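You operate a simulated robot arm through the tools that you are given. There is no shell and no other tool.

The job below is to be done with a simulated two-armed robot. You get a single attempt, and the scene is never put back.

## Task
Switch off flow heat, soak pot and climate cabinet, then vent and unclamp the leak pot; unload the pull tester.
Fine: vent before the clamp comes loose; load knob to zero.

Only the result counts: the job must be done as asked and must still hold three seconds after the hand-in. Knocking over, shifting, dropping, spilling or breaking anything else fails it.

## Robot
Two 7-joint arms with fingered hands on one trunk, on a base that moves. Base frame: it is fixed to the floor where the robot stands at the start and does not move with it; the origin is under the middle of the robot, x ahead of it, y to its left, z up. Readings come in mm, degrees, newtons and seconds.
The left shoulder is at the start at [139, 125, 1179], the right one opposite. With the tool pointing down near the work surface each hand reaches from about 520 to 920 mm from the robot's upright axis, wherever it stands, measured 20 degrees to its own side. Places, roughly: air valve [-400, 2700, 900]; bar display [-300, 2700, 900]; climate switch [-200, 3500, 900]; cover clamp [-500, 2700, 900]; load knob [-600, 1600, 900]; magnifier switch [-800, 2000, 900]; purple switch [-500, 2900, 900]; red heat knob [-500, 2500, 900]; soak pot drain valve [-400, 3500, 900]; soak pot switch [-300, 3300, 900]. Payload 3.7 kg a hand.
The TCP of each hand is the grasp point between the finger pads, 25 mm short of the fingertips. In the tool frame z runs along the fingers and y along their closing line. The gripper opens to 88 mm; its body begins 29 mm behind the TCP. The gripper is a hand of 5 fingers: y runs from the thumb to the fingers, the wrist lies at [-13, -97, -162] in the tool frame.
Orientation is that of the tool frame in the base frame, as a unit quaternion [x, y, z, w]. With the fingers straight down and the wrist toward the robot, the tool's x, y and z point along [0, 1, 0], [1, 0, 0] and [0, 0, -1] of the base frame.

## Interface
- The arms move only by the tool jog_arm. It takes "left_targets", "right_targets" or both (then of equal length, played together; a hand with none holds still); each is a list of rows, each an object (a shift or turn left out is 0) with "delta_rot": the turn, a rotation vector about the tool's x, y, z in degrees, a list of three; "linear": the shift along the tool's x, y, z in mm, a list of three. In form: [{"delta_rot": [rx, ry, rz], "linear": [dx, dy, dz]}, ...]. A call has 1 to 20 rows; each row shifts and turns the commanded pose from where the row before left it, along the tool's axes as they then stand. A row lasts 0.2 s, in which the tool goes at most 50 mm and 8.6 degrees; a call with a longer step from one row to the next is refused whole. Where a pose cannot be reached the arm comes as near as it can. A force on the tool above 90 N (or 10 N above the force at the start of the call, whichever is more), or a blocked arm, ends the call early, and 0.2 s more pass. In this call time passes only in rows, and 0.2 s behind the last. It gives the time, the measured TCP pose, the force on the tool (base axes), the opening and the grip force at its end, in the units of the frame above (readings bear some noise), with the torque about the TCP (base axes, N m) and any sound that the robot's microphone picked up.
- Cameras (640 x 400 px; columns grow to the right, rows downward): "scene" is now at [239.3, 0.4, 1326.3]; the picture's right is [0.01, -1.00, 0.00], its down [-0.52, -0.01, -0.85] and it looks along [0.85, 0.01, -0.52] (base axes); focal length 216 px, centre (320, 200). "left" rides on the left gripper at [-59, -79, -105] in its tool frame; the picture's right is [-0.73, -0.32, 0.61], its down [0.62, -0.68, 0.38] and it looks along [0.29, 0.66, 0.70] (tool axes); focal length 234 px, centre (320, 200). "right" rides on the right gripper at [59, -79, -105] in its tool frame; the picture's right is [-0.73, 0.32, -0.61], its down [-0.62, -0.68, 0.38] and it looks along [-0.29, 0.66, 0.70] (tool axes); focal length 234 px, centre (320, 200). There is no depth. A picture from a camera that has moved, and an enlarged one, comes with that camera's place and axes in the base frame and with its lens.
- snapshot(camera): a new picture of that camera. It takes no simulated time.
- move_column(by): moves the trunk up (or, below 0, down) by that many mm; the arms and the scene camera ride with it, the base frame stays. It gives what a move gives, with no picture.
- drive_base(legs): drives the robot by 1 to 6 legs, each [ahead, left, turn to the left] in mm, mm and degrees, along the robot's own axes; the way and the turn of a leg run together, so that a leg with both is an arc; at most 1500 mm and 180 degrees a leg. The arms and the cameras ride along, it lands a little off, and it stops where it bumps. It gives what a move gives.
- set_fingers(index, middle, ring, little, thumb_bend, thumb_turn, hand): sets how far each is bent, from 0 (flat) to 1 (curled in); at 0.3 the hand is open as for a grip, at 0.7 the pads meet at the TCP. One left out holds its place. A second passes; each finger stops where it meets its share of the squeeze, and holds until it gets a number again. It is the only way to open and close the hand. It gives what a move gives, with no picture; readings hold the bend of each and the force on index, middle, ring, little, thumb and palm. thumb_turn goes from beside the hand (0) to across from the fingers (1), as for a grip.
- aim_head(pan, tilt): turns the head with the scene camera to pan (to the left, within 80 degrees either way) and tilt (down, from -29 to 69), counted from straight ahead of the robot (the tilt from the chest, where the trunk bows). It gives what a move gives.
- inspect(camera, box): a new picture of the part [left, top, right, bottom] of that camera's present view, enlarged. It takes no simulated time.
- finish_job(): hands the job in; it is judged then, once.

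Nothing tells you exact positions but the pictures and the camera data. Unless the task says otherwise, let go and move clear before handing in.

The tools are called after "Emit:" as a command line: name --argument value ..., lists and objects as JSON in quotes. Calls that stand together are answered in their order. jog_arm: Moves the arms, as the interface text tells. Its arguments: {"type":"object","properties":{"left_targets":{"type":"array","items":{"type":"object","properties":{"delta_rot":{"type":"array","items":{"type":"number"}},"linear":{"type":"array","items":{"type":"number"}}}}},"right_targets":{"type":"array","items":{"type":"object","properties":{"delta_rot":{"type":"array","items":{"type":"number"}},"linear":{"type":"array","items":{"type":"number"}}}}}},"required":[]} The other tools are called the same way: move_column (by) moves the trunk up or down; set_fingers (index, middle, ring, little, thumb_bend, thumb_turn, hand) moves the fingers one by one; drive_base (legs) drives the base; aim_head (pan, tilt) turns the head that bears the scene camera; snapshot (camera) takes a picture; inspect (camera, box) takes an enlarged picture of a part of a camera's view; finish_job () hands the job in.

At the start:

```text
t: 0.0
left_tool_pos: [531.1, 273.6, 1119.0]
left_tcp_rot: [0.707, 0.707, -0.001, 0.001]
left_wrist_force: [0.5, 1.0, -0.5]
left_moment: [0.01, 0.01, 0.0]
left_finger_gap: 87.6
left_grasp_force: 0.1
left_shape: jaw
left_bend: [0.3, 0.3, 0.3, 0.3, 0.3, 0.98]
left_finger forces: [0.0, 0.0, 0.0, 0.0, 0.0, 0.0]
right_tool_pos: [451.2, -210.0, 1209.8]
right_tcp_rot: [0.707, 0.708, 0.0, 0.0]
right_wrist_force: [-0.2, 0.9, 0.1]
right_moment: [-0.01, -0.01, -0.02]
right_finger_gap: 88.0
right_grasp_force: 0.1
right_shape: jaw
right_bend: [0.3, 0.3, 0.3, 0.3, 0.3, 0.98]
right_finger forces: [0.0, 0.1, 0.0, 0.1, 0.0, 0.0]
trunk travel left (down, up): [-200.0, 215.0]
robot x, y, heading: [-2.2, 6.8, 0.1]
head pan, tilt (commanded): [0.8, 31.5]
```

scene: 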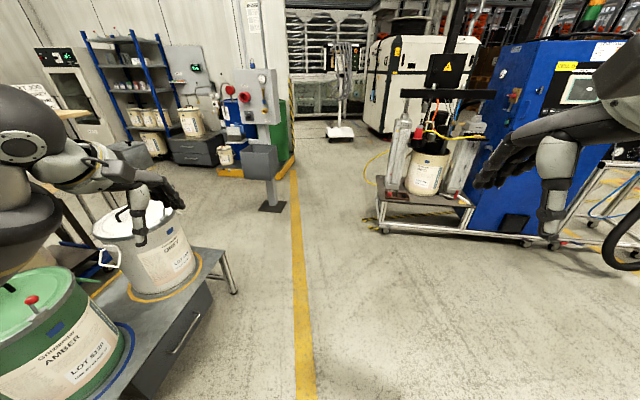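
right: 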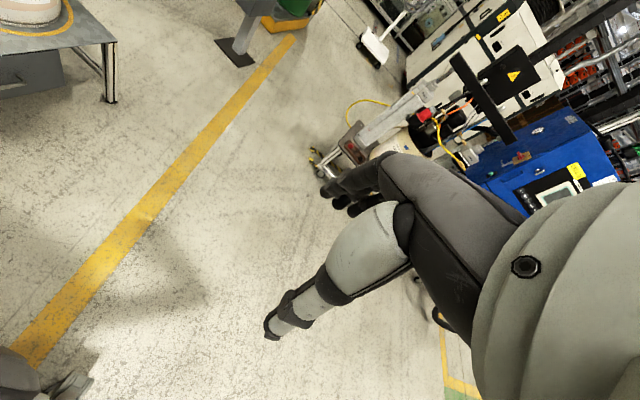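
left: 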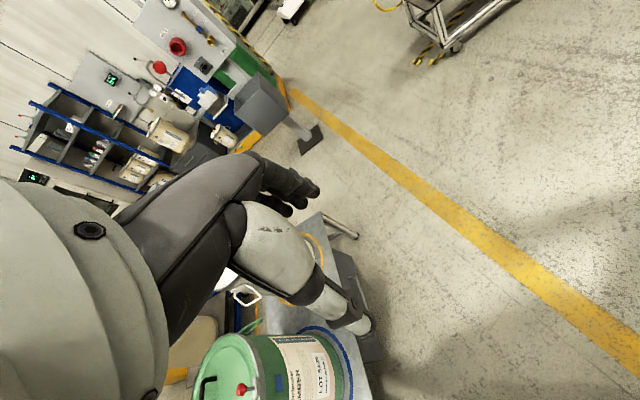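

I see a lab with pots on a table to my left; the listed places are far to the left (y 1600–3500, x about -200 to -800). I will look left with the head before driving.

Emit:
aim_head --pan 80 --tilt 20

Emit:
snapshot --camera "scene"

```text
t: 1.5
left_tool_pos: [530.6, 272.8, 1119.6]
left_tcp_rot: [0.707, 0.707, 0.0, 0.0]
left_wrist_force: [-0.7, 0.9, 0.0]
left_moment: [0.0, 0.01, -0.02]
left_finger_gap: 87.8
left_grasp_force: 0.1
left_shape: jaw
left_bend: [0.3, 0.3, 0.3, 0.3, 0.3, 0.98]
left_finger forces: [0.1, 0.0, 0.0, 0.0, 0.0, 0.1]
right_tool_pos: [451.3, -210.8, 1210.3]
right_tcp_rot: [0.707, 0.707, 0.0, 0.0]
right_wrist_force: [0.0, 0.3, -0.1]
right_moment: [0.02, 0.0, -0.02]
right_finger_gap: 87.8
right_grasp_force: 0.0
right_shape: jaw
right_bend: [0.3, 0.3, 0.3, 0.3, 0.3, 0.98]
right_finger forces: [0.0, 0.1, 0.0, 0.0, 0.0, 0.1]
trunk travel left (down, up): [-200.0, 215.0]
robot x, y, heading: [5.0, 1.7, -0.1]
head pan, tilt (commanded): [80.0, 20.0]
```

```text
taken
camera scene: at [165.8, 90.8, 1344.7], right [0.98, -0.17, 0.0], down [-0.06, -0.34, -0.94], along [0.16, 0.93, -0.34], focal length 216 px, centre (320, 200)
```

scene: 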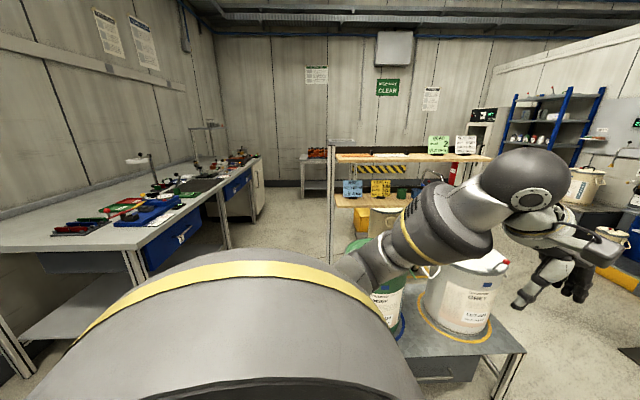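

Emit:
inspect --camera "scene" --box '[0, 100, 320, 300]'

Emit:
inspect --camera "scene" --box '[60, 120, 260, 245]'

Emit:
inspect --camera "scene" --box '[280, 100, 480, 225]'

```text
2.00 times, centred on (160, 200) of scene
camera zoom: at [165.8, 90.8, 1344.7], right [0.98, -0.17, 0.0], down [-0.06, -0.34, -0.94], along [0.16, 0.93, -0.34], focal length 432 px, centre (640, 200)
```

zoom: 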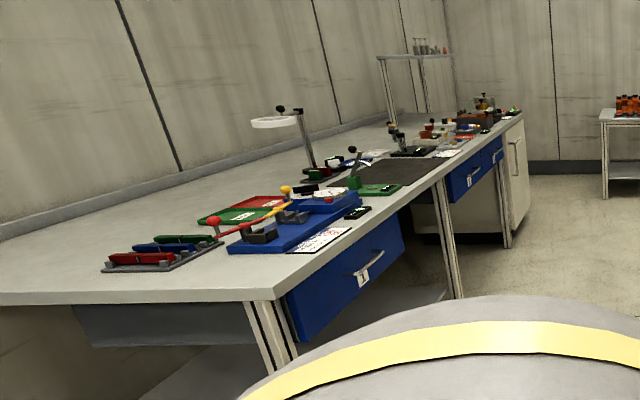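

```text
3.20 times, centred on (160, 182) of scene
camera zoom: at [165.8, 90.8, 1344.7], right [0.98, -0.17, 0.0], down [-0.06, -0.34, -0.94], along [0.16, 0.93, -0.34], focal length 691 px, centre (832, 256)
```

zoom: 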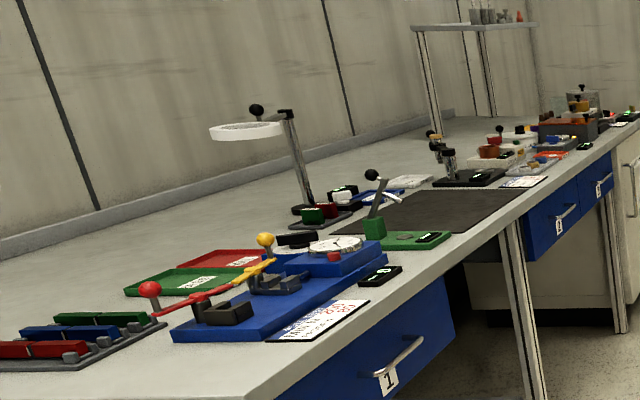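

```text
3.20 times, centred on (380, 162) of scene
camera zoom: at [165.8, 90.8, 1344.7], right [0.98, -0.17, 0.0], down [-0.06, -0.34, -0.94], along [0.16, 0.93, -0.34], focal length 691 px, centre (128, 320)
```

zoom: 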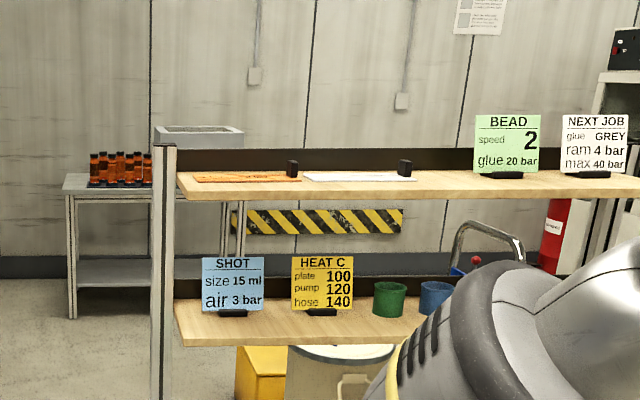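

Emit:
aim_head --pan 55 --tilt 60

Emit:
snapshot --camera "scene"

Emit:
aim_head --pan 80 --tilt 69

Emit:
snapshot --camera "scene"

Emit:
aim_head --pan -80 --tilt 35

Emit:
snapshot --camera "scene"

```text
t: 2.6
left_tool_pos: [532.7, 273.3, 1117.9]
left_tcp_rot: [0.707, 0.707, 0.0, -0.001]
left_wrist_force: [0.3, -0.9, -0.7]
left_moment: [0.02, -0.03, -0.04]
left_finger_gap: 87.6
left_grasp_force: 0.1
left_shape: jaw
left_bend: [0.3, 0.3, 0.3, 0.3, 0.3, 0.98]
left_finger forces: [0.0, 0.0, 0.0, 0.0, 0.1, 0.0]
right_tool_pos: [452.2, -209.8, 1210.4]
right_tcp_rot: [0.707, 0.707, -0.001, -0.001]
right_wrist_force: [-0.8, 0.3, -0.3]
right_moment: [0.02, -0.03, 0.01]
right_finger_gap: 87.5
right_grasp_force: 0.0
right_shape: jaw
right_bend: [0.3, 0.3, 0.3, 0.3, 0.3, 0.98]
right_finger forces: [0.0, 0.1, 0.1, 0.0, 0.0, 0.0]
trunk travel left (down, up): [-200.0, 215.0]
robot x, y, heading: [0.0, -2.9, 0.1]
head pan, tilt (commanded): [55.0, 60.0]
```

```text
taken
camera scene: at [187.8, 53.8, 1286.6], right [0.82, -0.57, 0.0], down [-0.5, -0.71, -0.5], along [0.29, 0.41, -0.87], focal length 216 px, centre (320, 200)
```

scene: 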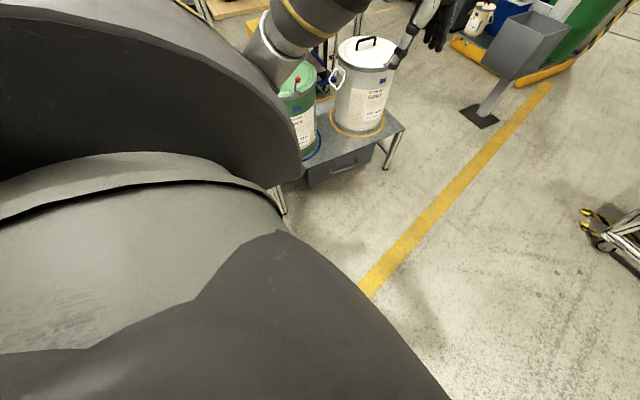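

```text
t: 3.5
left_tool_pos: [530.4, 273.1, 1119.1]
left_tcp_rot: [0.706, 0.708, -0.001, -0.001]
left_wrist_force: [-0.7, 0.9, 0.4]
left_moment: [-0.01, 0.0, 0.01]
left_finger_gap: 87.8
left_grasp_force: 0.0
left_shape: jaw
left_bend: [0.3, 0.3, 0.3, 0.3, 0.3, 0.98]
left_finger forces: [0.0, 0.0, 0.0, 0.1, 0.0, 0.1]
right_tool_pos: [450.9, -210.5, 1210.3]
right_tcp_rot: [0.707, 0.707, 0.001, 0.001]
right_wrist_force: [-0.1, 0.1, 1.2]
right_moment: [0.01, 0.01, -0.02]
right_finger_gap: 88.1
right_grasp_force: 0.0
right_shape: jaw
right_bend: [0.3, 0.3, 0.3, 0.3, 0.3, 0.98]
right_finger forces: [0.0, 0.0, 0.0, 0.0, 0.1, 0.0]
trunk travel left (down, up): [-200.0, 215.0]
robot x, y, heading: [0.6, 4.6, -0.1]
head pan, tilt (commanded): [80.0, 68.8]
```

```text
taken
camera scene: at [159.3, 54.2, 1277.2], right [0.98, -0.17, 0.0], down [-0.16, -0.92, -0.36], along [0.06, 0.36, -0.93], focal length 216 px, centre (320, 200)
```

scene: 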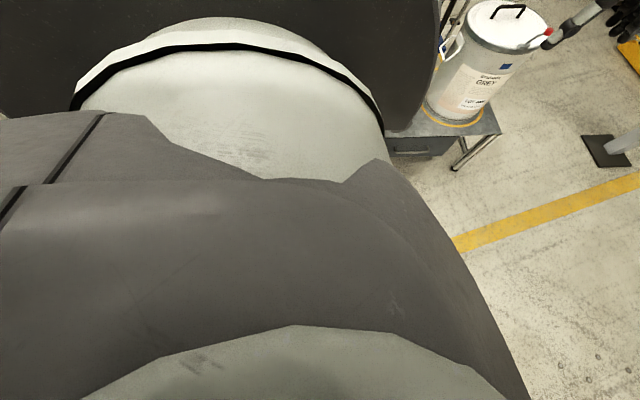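

```text
t: 5.9
left_tool_pos: [530.9, 273.3, 1118.5]
left_tcp_rot: [0.707, 0.707, 0.0, 0.0]
left_wrist_force: [0.3, -0.9, 0.3]
left_moment: [0.01, 0.03, 0.0]
left_finger_gap: 87.6
left_grasp_force: 0.0
left_shape: jaw
left_bend: [0.3, 0.3, 0.3, 0.3, 0.3, 0.98]
left_finger forces: [0.1, 0.0, 0.0, 0.1, 0.0, 0.0]
right_tool_pos: [451.4, -210.3, 1209.9]
right_tcp_rot: [0.707, 0.707, 0.0, 0.0]
right_wrist_force: [0.2, -0.2, 0.3]
right_moment: [0.0, -0.03, 0.01]
right_finger_gap: 87.7
right_grasp_force: 0.1
right_shape: jaw
right_bend: [0.3, 0.3, 0.3, 0.3, 0.3, 0.98]
right_finger forces: [0.0, 0.1, 0.0, 0.0, 0.0, 0.1]
trunk travel left (down, up): [-200.0, 215.0]
robot x, y, heading: [0.3, -0.9, -0.1]
head pan, tilt (commanded): [-80.0, 35.0]
```

```text
taken
camera scene: at [164.9, -87.6, 1320.8], right [-0.98, -0.17, 0.0], down [-0.1, 0.56, -0.82], along [0.14, -0.81, -0.57], focal length 216 px, centre (320, 200)
```

scene: 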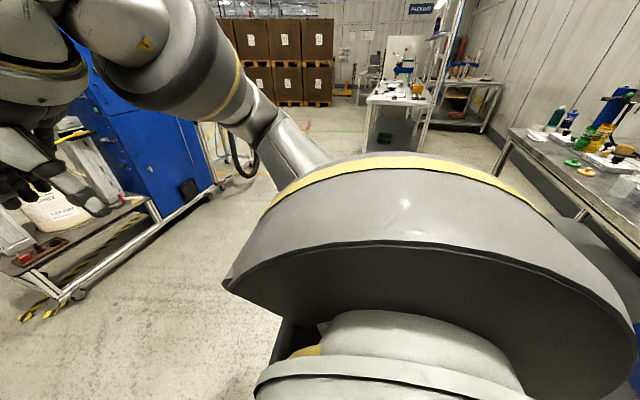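

The bench with the target stations runs along y to my left (front edge about x −435 at y 980 to about −200 at y 3500). I'll raise the trunk for clearance, then turn left in steps.

Emit:
move_column --by 200

Emit:
drive_base --legs '[[0, 0, 45]]'

Emit:
aim_head --pan 70 --tilt 35

Emit:
snapshot --camera "scene"

Emit:
aim_head --pan 10 --tilt 45

Emit:
snapshot --camera "scene"

```text
t: 8.1
left_tool_pos: [531.9, 273.8, 1319.2]
left_tcp_rot: [0.707, 0.707, -0.001, 0.0]
left_wrist_force: [0.7, -0.3, 0.9]
left_moment: [0.02, -0.02, 0.06]
left_finger_gap: 87.7
left_grasp_force: 0.1
left_shape: jaw
left_bend: [0.3, 0.3, 0.3, 0.3, 0.3, 0.98]
left_finger forces: [0.0, 0.1, 0.1, 0.1, 0.0, 0.0]
right_tool_pos: [451.9, -209.8, 1408.9]
right_tcp_rot: [0.707, 0.707, 0.0, -0.001]
right_wrist_force: [1.0, 1.0, -0.5]
right_moment: [-0.01, -0.01, 0.03]
right_finger_gap: 88.0
right_grasp_force: 0.0
right_shape: jaw
right_bend: [0.3, 0.3, 0.3, 0.3, 0.3, 0.98]
right_finger forces: [0.0, 0.1, 0.1, 0.0, 0.0, 0.1]
trunk travel left (down, up): [-400.0, 15.0]
robot x, y, heading: [-0.7, -0.3, 0.1]
head pan, tilt (commanded): [-80.0, 35.0]
```

```text
t: 10.6
left_tool_pos: [180.3, 569.9, 1317.8]
left_tcp_rot: [0.381, 0.925, 0.0, -0.001]
left_wrist_force: [0.3, 0.3, 0.7]
left_moment: [-0.01, -0.06, 0.0]
left_finger_gap: 87.7
left_grasp_force: 0.1
left_shape: jaw
left_bend: [0.3, 0.3, 0.3, 0.3, 0.3, 0.98]
left_finger forces: [0.1, 0.0, 0.0, 0.0, 0.0, 0.0]
right_tool_pos: [467.3, 173.1, 1410.0]
right_tcp_rot: [0.381, 0.925, 0.0, 0.0]
right_wrist_force: [0.7, 1.0, -0.6]
right_moment: [-0.01, -0.01, 0.01]
right_finger_gap: 87.7
right_grasp_force: 0.0
right_shape: jaw
right_bend: [0.3, 0.3, 0.3, 0.3, 0.3, 0.98]
right_finger forces: [0.0, 0.0, 0.0, 0.0, 0.0, 0.0]
trunk travel left (down, up): [-400.0, 15.0]
robot x, y, heading: [2.7, 2.4, 45.2]
head pan, tilt (commanded): [-80.0, 35.0]
```

```text
t: 12.9
left_tool_pos: [178.5, 570.0, 1318.7]
left_tcp_rot: [0.38, 0.925, -0.001, 0.001]
left_wrist_force: [-0.3, 0.0, -0.2]
left_moment: [0.0, 0.01, 0.02]
left_finger_gap: 87.3
left_grasp_force: 0.1
left_shape: jaw
left_bend: [0.3, 0.3, 0.3, 0.3, 0.3, 0.98]
left_finger forces: [0.0, 0.0, 0.1, 0.0, 0.0, 0.1]
right_tool_pos: [466.9, 171.5, 1408.9]
right_tcp_rot: [0.38, 0.925, 0.0, 0.0]
right_wrist_force: [-0.5, 0.2, 0.2]
right_moment: [-0.01, -0.05, 0.01]
right_finger_gap: 87.9
right_grasp_force: 0.0
right_shape: jaw
right_bend: [0.3, 0.3, 0.3, 0.3, 0.3, 0.98]
right_finger forces: [0.1, 0.0, 0.1, 0.1, 0.0, 0.1]
trunk travel left (down, up): [-400.0, 15.0]
robot x, y, heading: [-2.0, -0.9, 45.3]
head pan, tilt (commanded): [70.0, 35.0]
```

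```text
taken
camera scene: at [-11.1, 107.0, 1526.6], right [0.9, 0.43, 0.0], down [0.24, -0.52, -0.82], along [-0.35, 0.74, -0.57], focal length 216 px, centre (320, 200)
```

scene: 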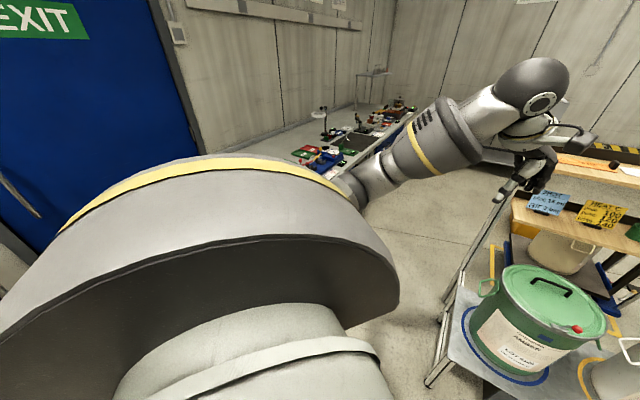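

```text
t: 14.2
left_tool_pos: [179.6, 570.3, 1318.2]
left_tcp_rot: [0.381, 0.925, 0.0, 0.0]
left_wrist_force: [-1.1, 0.5, 0.4]
left_moment: [0.03, 0.02, 0.0]
left_finger_gap: 87.5
left_grasp_force: 0.0
left_shape: jaw
left_bend: [0.3, 0.3, 0.3, 0.3, 0.3, 0.98]
left_finger forces: [0.0, 0.1, 0.0, 0.1, 0.1, 0.1]
right_tool_pos: [467.4, 173.5, 1410.9]
right_tcp_rot: [0.38, 0.925, 0.0, 0.0]
right_wrist_force: [-0.4, 0.3, -0.3]
right_moment: [0.01, 0.01, -0.02]
right_finger_gap: 87.6
right_grasp_force: 0.0
right_shape: jaw
right_bend: [0.3, 0.3, 0.3, 0.3, 0.3, 0.98]
right_finger forces: [0.0, 0.0, 0.1, 0.0, 0.1, 0.0]
trunk travel left (down, up): [-400.0, 15.0]
robot x, y, heading: [-0.9, 0.8, 45.4]
head pan, tilt (commanded): [10.0, 45.0]
```

```text
taken
camera scene: at [72.7, 94.3, 1511.8], right [0.82, -0.57, 0.0], down [-0.4, -0.58, -0.71], along [0.4, 0.58, -0.71], focal length 216 px, centre (320, 200)
```

scene: 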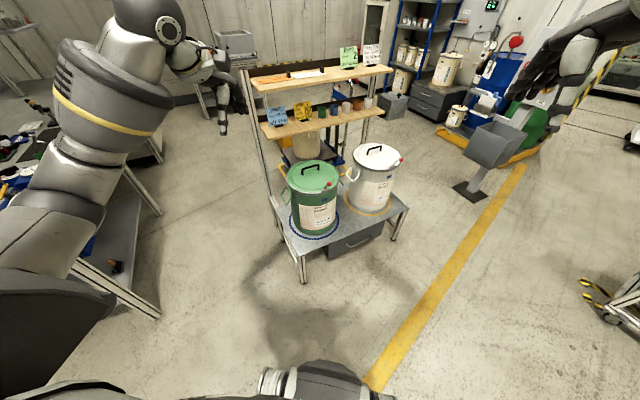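

The aisle between the bench (front edge x≈−450) and the rack (x≥350) is clear. I'll finish the turn to heading 90 and look along it.

Emit:
drive_base --legs '[[0, 0, 45]]'

Emit:
aim_head --pan 0 --tilt 30

Emit:
snapshot --camera "scene"

Emit:
snapshot --camera "left"

```text
t: 16.7
left_tool_pos: [-272.5, 531.6, 1319.3]
left_tcp_rot: [0.001, 1.0, 0.0, -0.001]
left_wrist_force: [-0.4, 0.5, 0.4]
left_moment: [0.02, 0.02, -0.02]
left_finger_gap: 87.6
left_grasp_force: 0.1
left_shape: jaw
left_bend: [0.3, 0.3, 0.3, 0.3, 0.3, 0.98]
left_finger forces: [0.1, 0.0, 0.0, 0.1, 0.1, 0.1]
right_tool_pos: [209.8, 450.0, 1409.8]
right_tcp_rot: [0.001, 1.0, 0.0, 0.0]
right_wrist_force: [0.2, -0.1, 0.2]
right_moment: [0.01, -0.01, 0.01]
right_finger_gap: 87.5
right_grasp_force: 0.0
right_shape: jaw
right_bend: [0.3, 0.3, 0.3, 0.3, 0.3, 0.98]
right_finger forces: [0.0, 0.0, 0.1, 0.0, 0.0, 0.0]
trunk travel left (down, up): [-400.0, 15.0]
robot x, y, heading: [-1.0, -0.1, 90.0]
head pan, tilt (commanded): [10.0, 45.0]
```

```text
t: 17.4
left_tool_pos: [-272.6, 531.9, 1318.1]
left_tcp_rot: [0.002, 1.0, 0.001, 0.0]
left_wrist_force: [0.6, -0.3, -0.3]
left_moment: [0.02, 0.02, 0.01]
left_finger_gap: 88.0
left_grasp_force: 0.0
left_shape: jaw
left_bend: [0.3, 0.3, 0.3, 0.3, 0.3, 0.98]
left_finger forces: [0.0, 0.0, 0.1, 0.1, 0.0, 0.0]
right_tool_pos: [210.4, 451.6, 1410.4]
right_tcp_rot: [0.001, 1.0, 0.0, 0.001]
right_wrist_force: [0.1, 0.5, -0.4]
right_moment: [-0.03, -0.02, 0.0]
right_finger_gap: 87.8
right_grasp_force: 0.2
right_shape: jaw
right_bend: [0.3, 0.3, 0.3, 0.3, 0.3, 0.98]
right_finger forces: [0.0, 0.0, 0.1, 0.0, 0.0, 0.1]
trunk travel left (down, up): [-400.0, 15.0]
robot x, y, heading: [3.5, -4.5, 90.0]
head pan, tilt (commanded): [0.0, 30.0]
```

```text
taken
camera scene: at [-1.3, 129.3, 1534.3], right [1.0, 0.0, 0.0], down [0.0, -0.5, -0.87], along [0.0, 0.87, -0.5], focal length 216 px, centre (320, 200)
```

scene: 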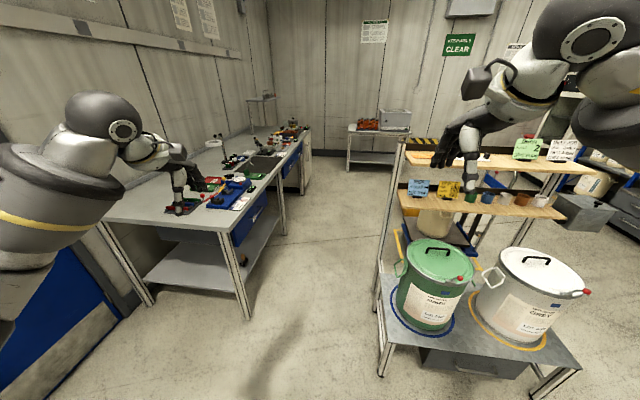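

```text
taken
camera left: at [-213.8, 453.1, 1423.8], right [0.73, -0.32, -0.61], down [-0.62, -0.68, -0.38], along [-0.29, 0.66, -0.7], focal length 234 px, centre (320, 200)
```

left: 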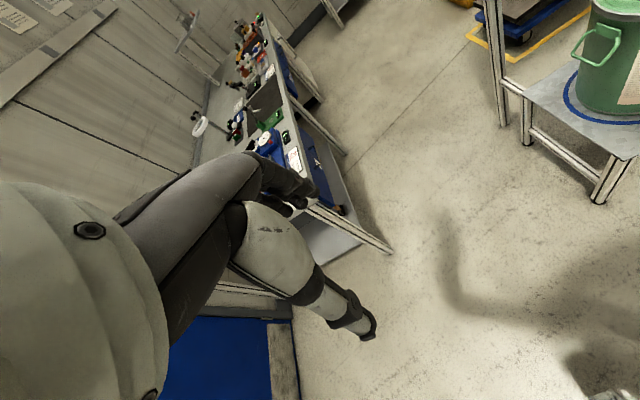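

Emit:
drive_base --legs '[[1300, 20, 0]]'

Emit:
aim_head --pan 45 --tilt 35

Emit:
snapshot --camera "scene"

Emit:
aim_head --pan -40 --tilt 40

Emit:
snapshot --camera "scene"

```text
t: 24.0
left_tool_pos: [-295.3, 1834.0, 1318.5]
left_tcp_rot: [-0.001, 1.0, 0.0, -0.001]
left_wrist_force: [0.0, 0.3, -0.6]
left_moment: [0.01, -0.01, 0.0]
left_finger_gap: 87.7
left_grasp_force: 0.0
left_shape: jaw
left_bend: [0.3, 0.3, 0.3, 0.3, 0.3, 0.98]
left_finger forces: [0.1, 0.0, 0.1, 0.0, 0.1, 0.0]
right_tool_pos: [188.8, 1755.6, 1410.5]
right_tcp_rot: [-0.001, 1.0, 0.0, -0.001]
right_wrist_force: [0.0, 0.6, 0.9]
right_moment: [0.0, 0.0, -0.01]
right_finger_gap: 87.9
right_grasp_force: 0.1
right_shape: jaw
right_bend: [0.3, 0.3, 0.3, 0.3, 0.3, 0.98]
right_finger forces: [0.0, 0.1, 0.1, 0.0, 0.0, 0.1]
trunk travel left (down, up): [-400.0, 15.0]
robot x, y, heading: [-21.6, 1304.2, 90.3]
head pan, tilt (commanded): [0.0, 30.0]
```

```text
t: 25.1
left_tool_pos: [-295.5, 1833.5, 1318.8]
left_tcp_rot: [-0.001, 1.0, 0.0, 0.0]
left_wrist_force: [0.3, 0.0, -0.4]
left_moment: [0.01, 0.03, 0.02]
left_finger_gap: 87.6
left_grasp_force: 0.0
left_shape: jaw
left_bend: [0.3, 0.3, 0.3, 0.3, 0.3, 0.98]
left_finger forces: [0.0, 0.0, 0.0, 0.1, 0.0, 0.1]
right_tool_pos: [189.2, 1756.3, 1410.9]
right_tcp_rot: [0.0, 1.0, 0.0, 0.0]
right_wrist_force: [0.4, -1.0, 0.6]
right_moment: [-0.02, -0.03, 0.0]
right_finger_gap: 87.7
right_grasp_force: 0.1
right_shape: jaw
right_bend: [0.3, 0.3, 0.3, 0.3, 0.3, 0.98]
right_finger forces: [0.0, 0.0, 0.1, 0.0, 0.1, 0.0]
trunk travel left (down, up): [-400.0, 15.0]
robot x, y, heading: [-20.3, 1303.7, 89.8]
head pan, tilt (commanded): [45.0, 35.0]
```

```text
taken
camera scene: at [-84.4, 1404.9, 1526.6], right [0.71, 0.71, 0.0], down [0.41, -0.41, -0.82], along [-0.58, 0.58, -0.57], focal length 216 px, centre (320, 200)
```

scene: 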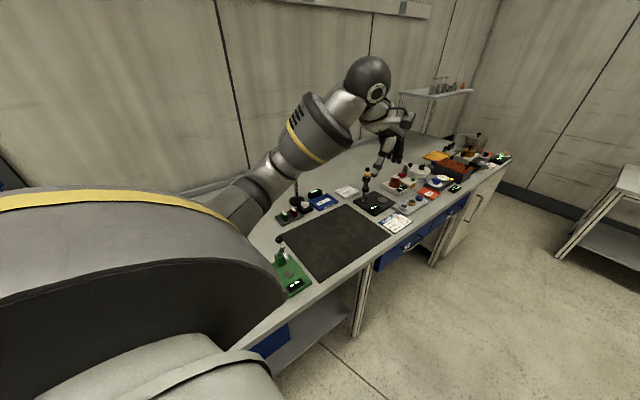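

```text
t: 26.7
left_tool_pos: [-295.1, 1834.0, 1319.4]
left_tcp_rot: [-0.001, 1.0, 0.0, -0.001]
left_wrist_force: [-0.2, 0.1, 0.2]
left_moment: [0.0, 0.0, 0.03]
left_finger_gap: 87.7
left_grasp_force: 0.1
left_shape: jaw
left_bend: [0.3, 0.3, 0.3, 0.3, 0.3, 0.98]
left_finger forces: [0.0, 0.1, 0.0, 0.0, 0.1, 0.1]
right_tool_pos: [188.8, 1755.1, 1410.6]
right_tcp_rot: [-0.001, 1.0, -0.001, 0.0]
right_wrist_force: [-0.9, 1.3, -0.8]
right_moment: [0.01, 0.0, 0.01]
right_finger_gap: 87.6
right_grasp_force: 0.1
right_shape: jaw
right_bend: [0.3, 0.3, 0.3, 0.3, 0.3, 0.98]
right_finger forces: [0.1, 0.0, 0.0, 0.0, 0.1, 0.0]
trunk travel left (down, up): [-400.0, 15.0]
robot x, y, heading: [-23.2, 1306.5, 90.1]
head pan, tilt (commanded): [-40.0, 40.0]
```

```text
taken
camera scene: at [32.4, 1408.0, 1519.0], right [0.77, -0.64, 0.0], down [-0.41, -0.49, -0.77], along [0.49, 0.59, -0.64], focal length 216 px, centre (320, 200)
```

scene: 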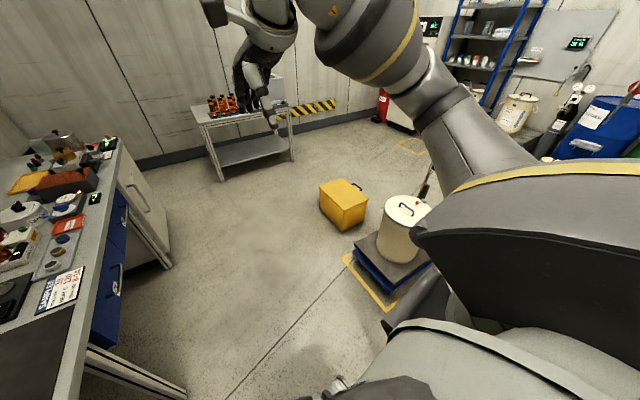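

Emit:
drive_base --legs '[[1150, -170, 0]]'

Emit:
drive_base --legs '[[0, 0, 84]]'

Emit:
aim_head --pan 0 --tilt 45

Emit:
snapshot --camera "scene"

Emit:
snapshot --camera "right"

Emit:
snapshot --camera "left"

```text
t: 32.7
left_tool_pos: [-118.9, 2998.3, 1319.2]
left_tcp_rot: [0.003, 1.0, 0.0, -0.001]
left_wrist_force: [-0.1, -0.3, -0.3]
left_moment: [0.0, -0.02, -0.02]
left_finger_gap: 87.6
left_grasp_force: 0.0
left_shape: jaw
left_bend: [0.3, 0.3, 0.3, 0.3, 0.3, 0.98]
left_finger forces: [0.0, 0.0, 0.0, 0.0, 0.0, 0.0]
right_tool_pos: [365.8, 2916.3, 1410.3]
right_tcp_rot: [0.003, 1.0, 0.0, 0.0]
right_wrist_force: [0.1, -0.5, 0.1]
right_moment: [-0.02, 0.0, 0.01]
right_finger_gap: 87.9
right_grasp_force: 0.0
right_shape: jaw
right_bend: [0.3, 0.3, 0.3, 0.3, 0.3, 0.98]
right_finger forces: [0.1, 0.0, 0.0, 0.0, 0.0, 0.0]
trunk travel left (down, up): [-400.0, 15.0]
robot x, y, heading: [152.5, 2466.1, 89.9]
head pan, tilt (commanded): [-40.0, 40.0]
```

```text
t: 36.7
left_tool_pos: [-404.7, 2249.4, 1318.8]
left_tcp_rot: [-0.668, 0.744, 0.001, 0.0]
left_wrist_force: [-0.5, -0.8, 0.4]
left_moment: [0.0, -0.03, 0.0]
left_finger_gap: 87.6
left_grasp_force: 0.1
left_shape: jaw
left_bend: [0.3, 0.3, 0.3, 0.3, 0.3, 0.98]
left_finger forces: [0.0, 0.0, 0.1, 0.0, 0.1, 0.0]
right_tool_pos: [-274.8, 2723.2, 1410.0]
right_tcp_rot: [-0.669, 0.744, -0.001, 0.0]
right_wrist_force: [-0.6, -0.2, -0.2]
right_moment: [-0.04, -0.01, -0.01]
right_finger_gap: 87.9
right_grasp_force: 0.1
right_shape: jaw
right_bend: [0.3, 0.3, 0.3, 0.3, 0.3, 0.98]
right_finger forces: [0.1, 0.0, 0.0, 0.0, 0.0, 0.0]
trunk travel left (down, up): [-400.0, 15.0]
robot x, y, heading: [155.3, 2469.3, 173.8]
head pan, tilt (commanded): [-40.0, 40.0]
```

```text
t: 37.7
left_tool_pos: [-406.2, 2251.2, 1319.2]
left_tcp_rot: [-0.668, 0.744, 0.0, 0.0]
left_wrist_force: [-0.2, 0.4, 0.3]
left_moment: [0.01, 0.01, -0.03]
left_finger_gap: 87.9
left_grasp_force: 0.0
left_shape: jaw
left_bend: [0.3, 0.3, 0.3, 0.3, 0.3, 0.98]
left_finger forces: [0.0, 0.0, 0.1, 0.1, 0.1, 0.0]
right_tool_pos: [-274.3, 2722.6, 1410.4]
right_tcp_rot: [-0.667, 0.745, 0.0, 0.0]
right_wrist_force: [0.3, 0.5, -0.3]
right_moment: [0.0, 0.03, -0.03]
right_finger_gap: 87.7
right_grasp_force: 0.1
right_shape: jaw
right_bend: [0.3, 0.3, 0.3, 0.3, 0.3, 0.98]
right_finger forces: [0.0, 0.0, 0.1, 0.0, 0.0, 0.0]
trunk travel left (down, up): [-400.0, 15.0]
robot x, y, heading: [148.8, 2466.8, 174.1]
head pan, tilt (commanded): [0.0, 45.0]
```

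```text
taken
camera scene: at [30.1, 2477.1, 1511.8], right [0.11, 0.99, 0.0], down [0.7, -0.08, -0.71], along [-0.7, 0.08, -0.71], focal length 216 px, centre (320, 200)
```

scene: 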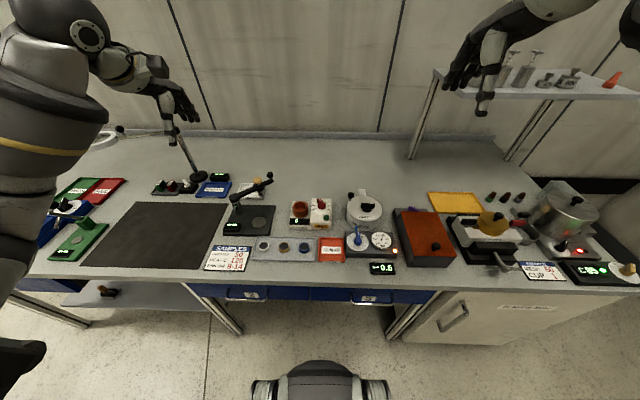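

```text
taken
camera right: at [-202.0, 2656.4, 1515.9], right [-0.24, 0.76, 0.61], down [0.74, 0.55, -0.38], along [-0.62, 0.36, -0.7], focal length 234 px, centre (320, 200)
```

right: 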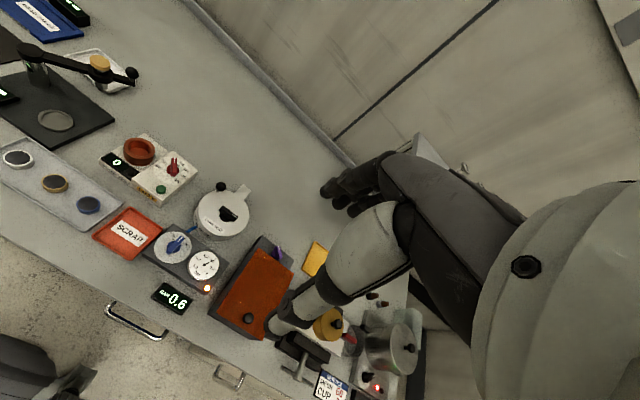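

```text
taken
camera left: at [-320.9, 2300.6, 1423.8], right [0.4, 0.69, -0.61], down [0.61, -0.69, -0.38], along [-0.68, -0.22, -0.7], focal length 234 px, centre (320, 200)
```

left: 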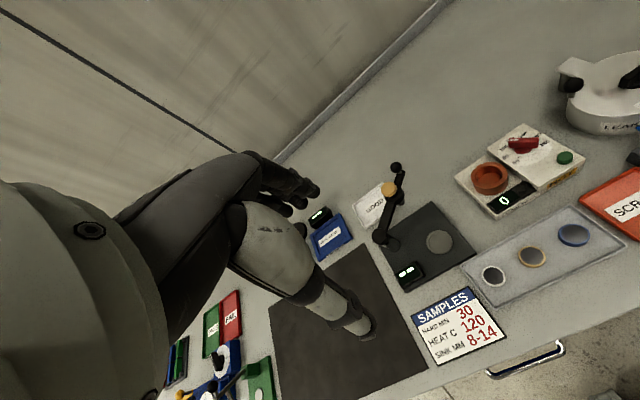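

Emit:
inspect --camera "scene" --box '[220, 170, 420, 295]'

Emit:
inspect --camera "scene" --box '[380, 165, 640, 300]'

Emit:
inspect --camera "scene" --box '[320, 180, 420, 280]'

Emit:
inspect --camera "right" --box '[80, 100, 320, 340]'

```text
3.20 times, centred on (320, 232) of scene
camera zoom: at [30.1, 2477.1, 1511.8], right [0.11, 0.99, 0.0], down [0.7, -0.08, -0.71], along [-0.7, 0.08, -0.71], focal length 691 px, centre (320, 96)
```

zoom: 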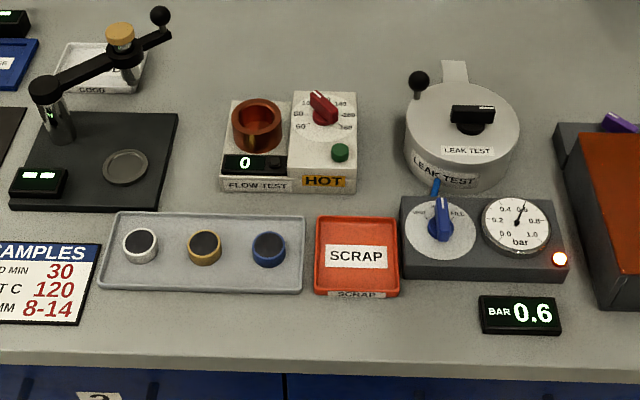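

```text
2.46 times, centred on (510, 232) of scene
camera zoom: at [30.1, 2477.1, 1511.8], right [0.11, 0.99, 0.0], down [0.7, -0.08, -0.71], along [-0.7, 0.08, -0.71], focal length 532 px, centre (-148, 120)
```

zoom: 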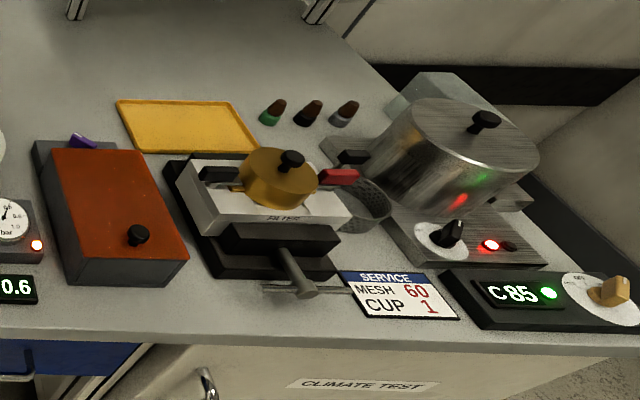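

```text
4.00 times, centred on (370, 230) of scene
camera zoom: at [30.1, 2477.1, 1511.8], right [0.11, 0.99, 0.0], down [0.7, -0.08, -0.71], along [-0.7, 0.08, -0.71], focal length 864 px, centre (120, 80)
```

zoom: 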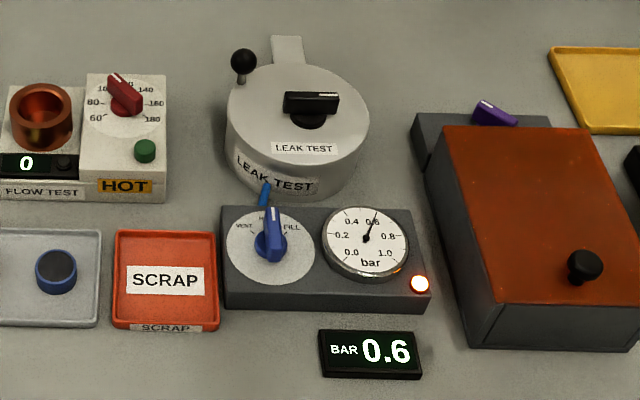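

```text
1.67 times, centred on (200, 220) of right
camera zoom: at [-202.0, 2656.4, 1515.9], right [-0.24, 0.76, 0.61], down [0.74, 0.55, -0.38], along [-0.62, 0.36, -0.7], focal length 390 px, centre (520, 167)
```

zoom: 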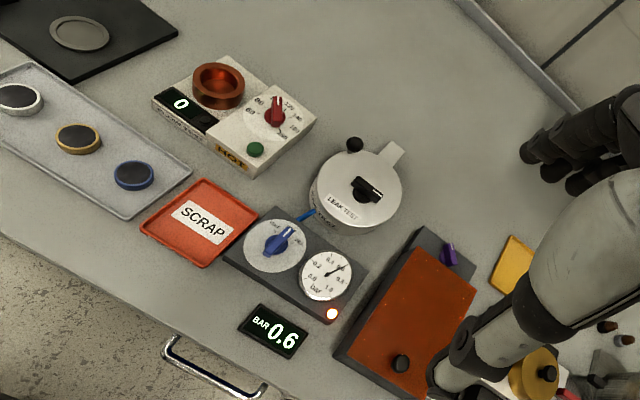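

Emit:
inspect --camera "scene" --box '[285, 190, 335, 235]'

Emit:
inspect --camera "scene" --box '[340, 180, 405, 260]'

Emit:
inspect --camera "right" --box '[100, 130, 210, 210]'

Emit:
inspect --camera "right" --box '[150, 170, 270, 270]'

Emit:
inspect --camera "left" --box '[440, 110, 600, 230]'

```text
8.89 times, centred on (310, 212) of scene
camera zoom: at [30.1, 2477.1, 1511.8], right [0.11, 0.99, 0.0], down [0.7, -0.08, -0.71], along [-0.7, 0.08, -0.71], focal length 1920 px, centre (409, 89)
```

zoom: 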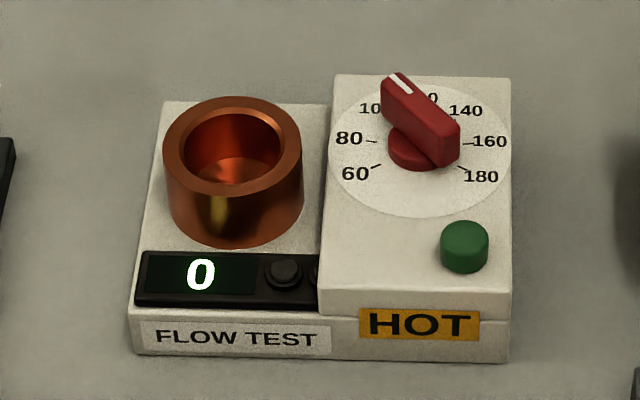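

```text
5.00 times, centred on (372, 220) of scene
camera zoom: at [30.1, 2477.1, 1511.8], right [0.11, 0.99, 0.0], down [0.7, -0.08, -0.71], along [-0.7, 0.08, -0.71], focal length 1080 px, centre (58, 100)
```

zoom: 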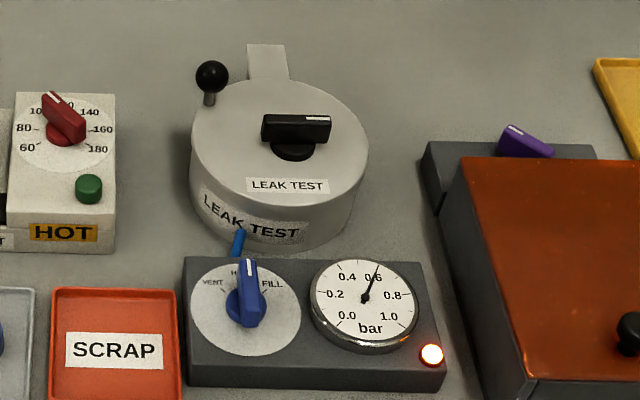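

```text
5.00 times, centred on (155, 170) of right
camera zoom: at [-202.0, 2656.4, 1515.9], right [-0.24, 0.76, 0.61], down [0.74, 0.55, -0.38], along [-0.62, 0.36, -0.7], focal length 1171 px, centre (1145, 350)
```

zoom: 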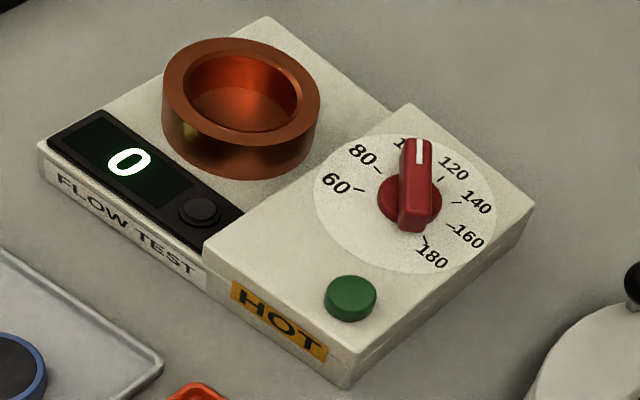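

```text
4.00 times, centred on (210, 220) of right
camera zoom: at [-202.0, 2656.4, 1515.9], right [-0.24, 0.76, 0.61], down [0.74, 0.55, -0.38], along [-0.62, 0.36, -0.7], focal length 937 px, centre (760, 120)
```

zoom: 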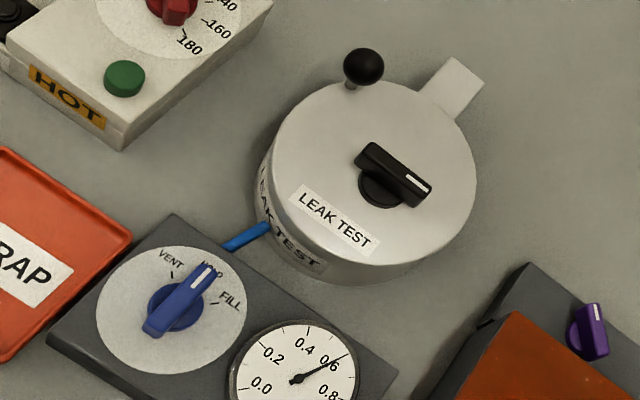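

```text
3.33 times, centred on (520, 170) of left
camera zoom: at [-320.9, 2300.6, 1423.8], right [0.4, 0.69, -0.61], down [0.61, -0.69, -0.38], along [-0.68, -0.22, -0.7], focal length 781 px, centre (-347, 300)
```

zoom: 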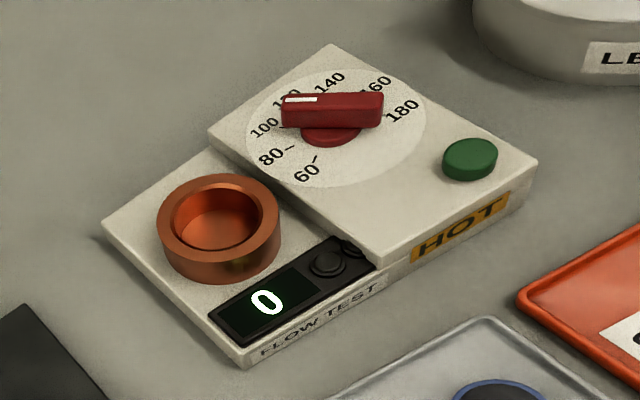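

Emit:
inspect --camera "scene" --box '[400, 0, 600, 125]'

Emit:
inspect --camera "scene" --box '[80, 20, 240, 160]'

Emit:
inspect --camera "scene" --box '[530, 180, 640, 290]'

Emit:
inspect --camera "scene" --box '[30, 170, 130, 270]'

```text
3.20 times, centred on (500, 62) of scene
camera zoom: at [30.1, 2477.1, 1511.8], right [0.11, 0.99, 0.0], down [0.7, -0.08, -0.71], along [-0.7, 0.08, -0.71], focal length 691 px, centre (-256, 640)
```

zoom: 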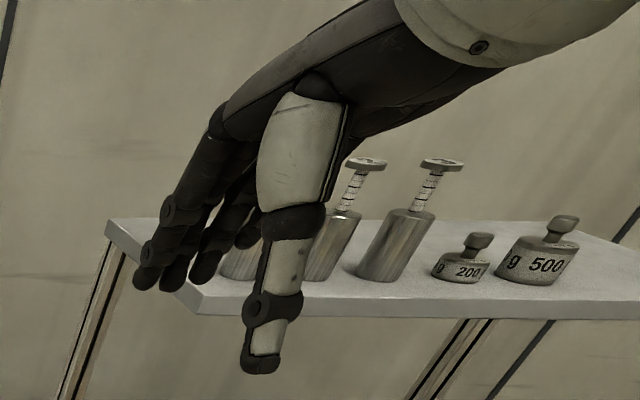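

```text
2.86 times, centred on (160, 90) of scene
camera zoom: at [30.1, 2477.1, 1511.8], right [0.11, 0.99, 0.0], down [0.7, -0.08, -0.71], along [-0.7, 0.08, -0.71], focal length 617 px, centre (777, 514)
```

zoom: 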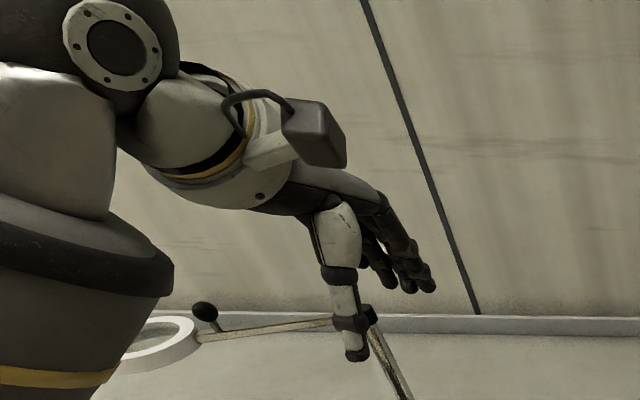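

```text
3.64 times, centred on (585, 235) of scene
camera zoom: at [30.1, 2477.1, 1511.8], right [0.11, 0.99, 0.0], down [0.7, -0.08, -0.71], along [-0.7, 0.08, -0.71], focal length 785 px, centre (-644, 73)
```

zoom: 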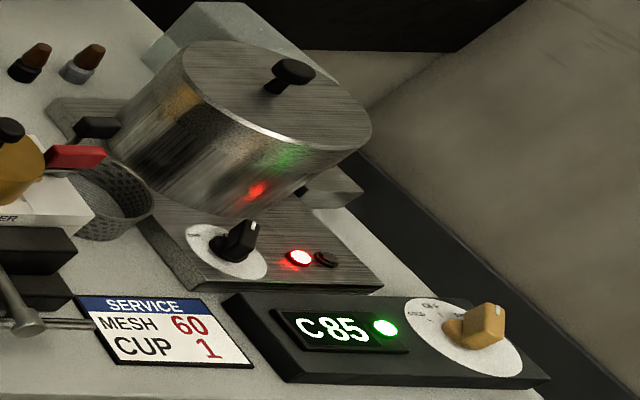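

```text
4.00 times, centred on (80, 220) of scene
camera zoom: at [30.1, 2477.1, 1511.8], right [0.11, 0.99, 0.0], down [0.7, -0.08, -0.71], along [-0.7, 0.08, -0.71], focal length 864 px, centre (1280, 120)
```

zoom: 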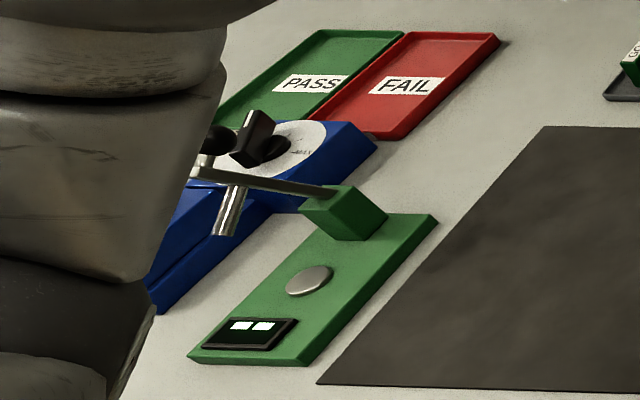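

The flow tester's red knob sits at about (-538, 2547, 913), the leak tester at y≈2700 and the soak/climate controls at y≈3300–3500. I'll lower the trunk and bring the right hand above the red knob for a closer look.

Emit:
move_column --by -200

Emit:
jog_arm --right_targets '[{"linear": [25.4, 30.5, 16.3]}, {"linear": [25.4, 30.5, 16.3]}, {"linear": [25.4, 30.5, 16.3]}, {"linear": [25.4, 30.5, 16.3]}, {"linear": [25.4, 30.5, 16.3]}, {"linear": [25.4, 30.5, 16.3]}, {"linear": [25.4, 30.5, 16.3]}, {"linear": [25.4, 30.5, 16.3]}]'

Emit:
snapshot --camera "right"

Emit:
snapshot --camera "scene"

```text
t: 39.9
left_tool_pos: [-404.5, 2250.7, 1119.8]
left_tcp_rot: [-0.668, 0.744, 0.001, -0.001]
left_wrist_force: [-0.2, -0.2, 0.8]
left_moment: [0.03, -0.01, -0.03]
left_finger_gap: 87.7
left_grasp_force: 0.0
left_shape: jaw
left_bend: [0.3, 0.3, 0.3, 0.3, 0.3, 0.98]
left_finger forces: [0.0, 0.0, 0.1, 0.1, 0.1, 0.0]
right_tool_pos: [-272.6, 2722.2, 1212.6]
right_tcp_rot: [-0.668, 0.744, 0.002, -0.001]
right_wrist_force: [0.6, -0.4, 0.2]
right_moment: [-0.04, 0.01, 0.02]
right_finger_gap: 87.7
right_grasp_force: 0.0
right_shape: jaw
right_bend: [0.3, 0.3, 0.3, 0.3, 0.3, 0.98]
right_finger forces: [0.0, 0.0, 0.0, 0.0, 0.1, 0.0]
trunk travel left (down, up): [-200.0, 215.0]
robot x, y, heading: [153.0, 2464.1, 173.9]
head pan, tilt (commanded): [0.0, 45.0]
```

```text
t: 41.7
left_tool_pos: [-406.5, 2249.8, 1117.5]
left_tcp_rot: [-0.668, 0.744, -0.001, 0.0]
left_wrist_force: [-0.2, 0.1, -0.2]
left_moment: [-0.04, 0.01, -0.03]
left_finger_gap: 87.8
left_grasp_force: 0.1
left_shape: jaw
left_bend: [0.3, 0.3, 0.3, 0.3, 0.3, 0.98]
left_finger forces: [0.0, 0.1, 0.0, 0.0, 0.1, 0.0]
right_tool_pos: [-539.4, 2545.3, 1079.4]
right_tcp_rot: [-0.668, 0.744, 0.001, 0.0]
right_wrist_force: [-0.3, -0.6, -0.1]
right_moment: [0.01, 0.0, -0.04]
right_finger_gap: 87.6
right_grasp_force: 0.1
right_shape: jaw
right_bend: [0.3, 0.3, 0.3, 0.3, 0.3, 0.98]
right_finger forces: [0.0, 0.0, 0.0, 0.0, 0.0, 0.0]
trunk travel left (down, up): [-200.0, 215.0]
robot x, y, heading: [150.0, 2466.7, 173.8]
head pan, tilt (commanded): [0.0, 45.0]
```

```text
taken
camera right: at [-467.4, 2478.9, 1185.1], right [-0.24, 0.76, 0.61], down [0.74, 0.55, -0.38], along [-0.62, 0.36, -0.7], focal length 234 px, centre (320, 200)
```

right: 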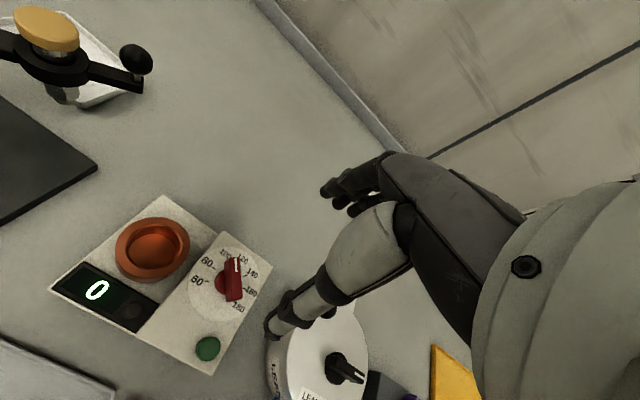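

```text
taken
camera scene: at [-81.3, 2488.3, 1305.8], right [0.11, 0.99, 0.0], down [0.7, -0.08, -0.71], along [-0.7, 0.08, -0.71], focal length 216 px, centre (320, 200)
```

scene: 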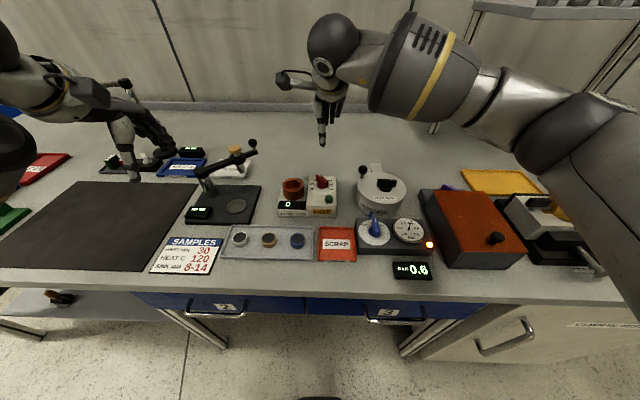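

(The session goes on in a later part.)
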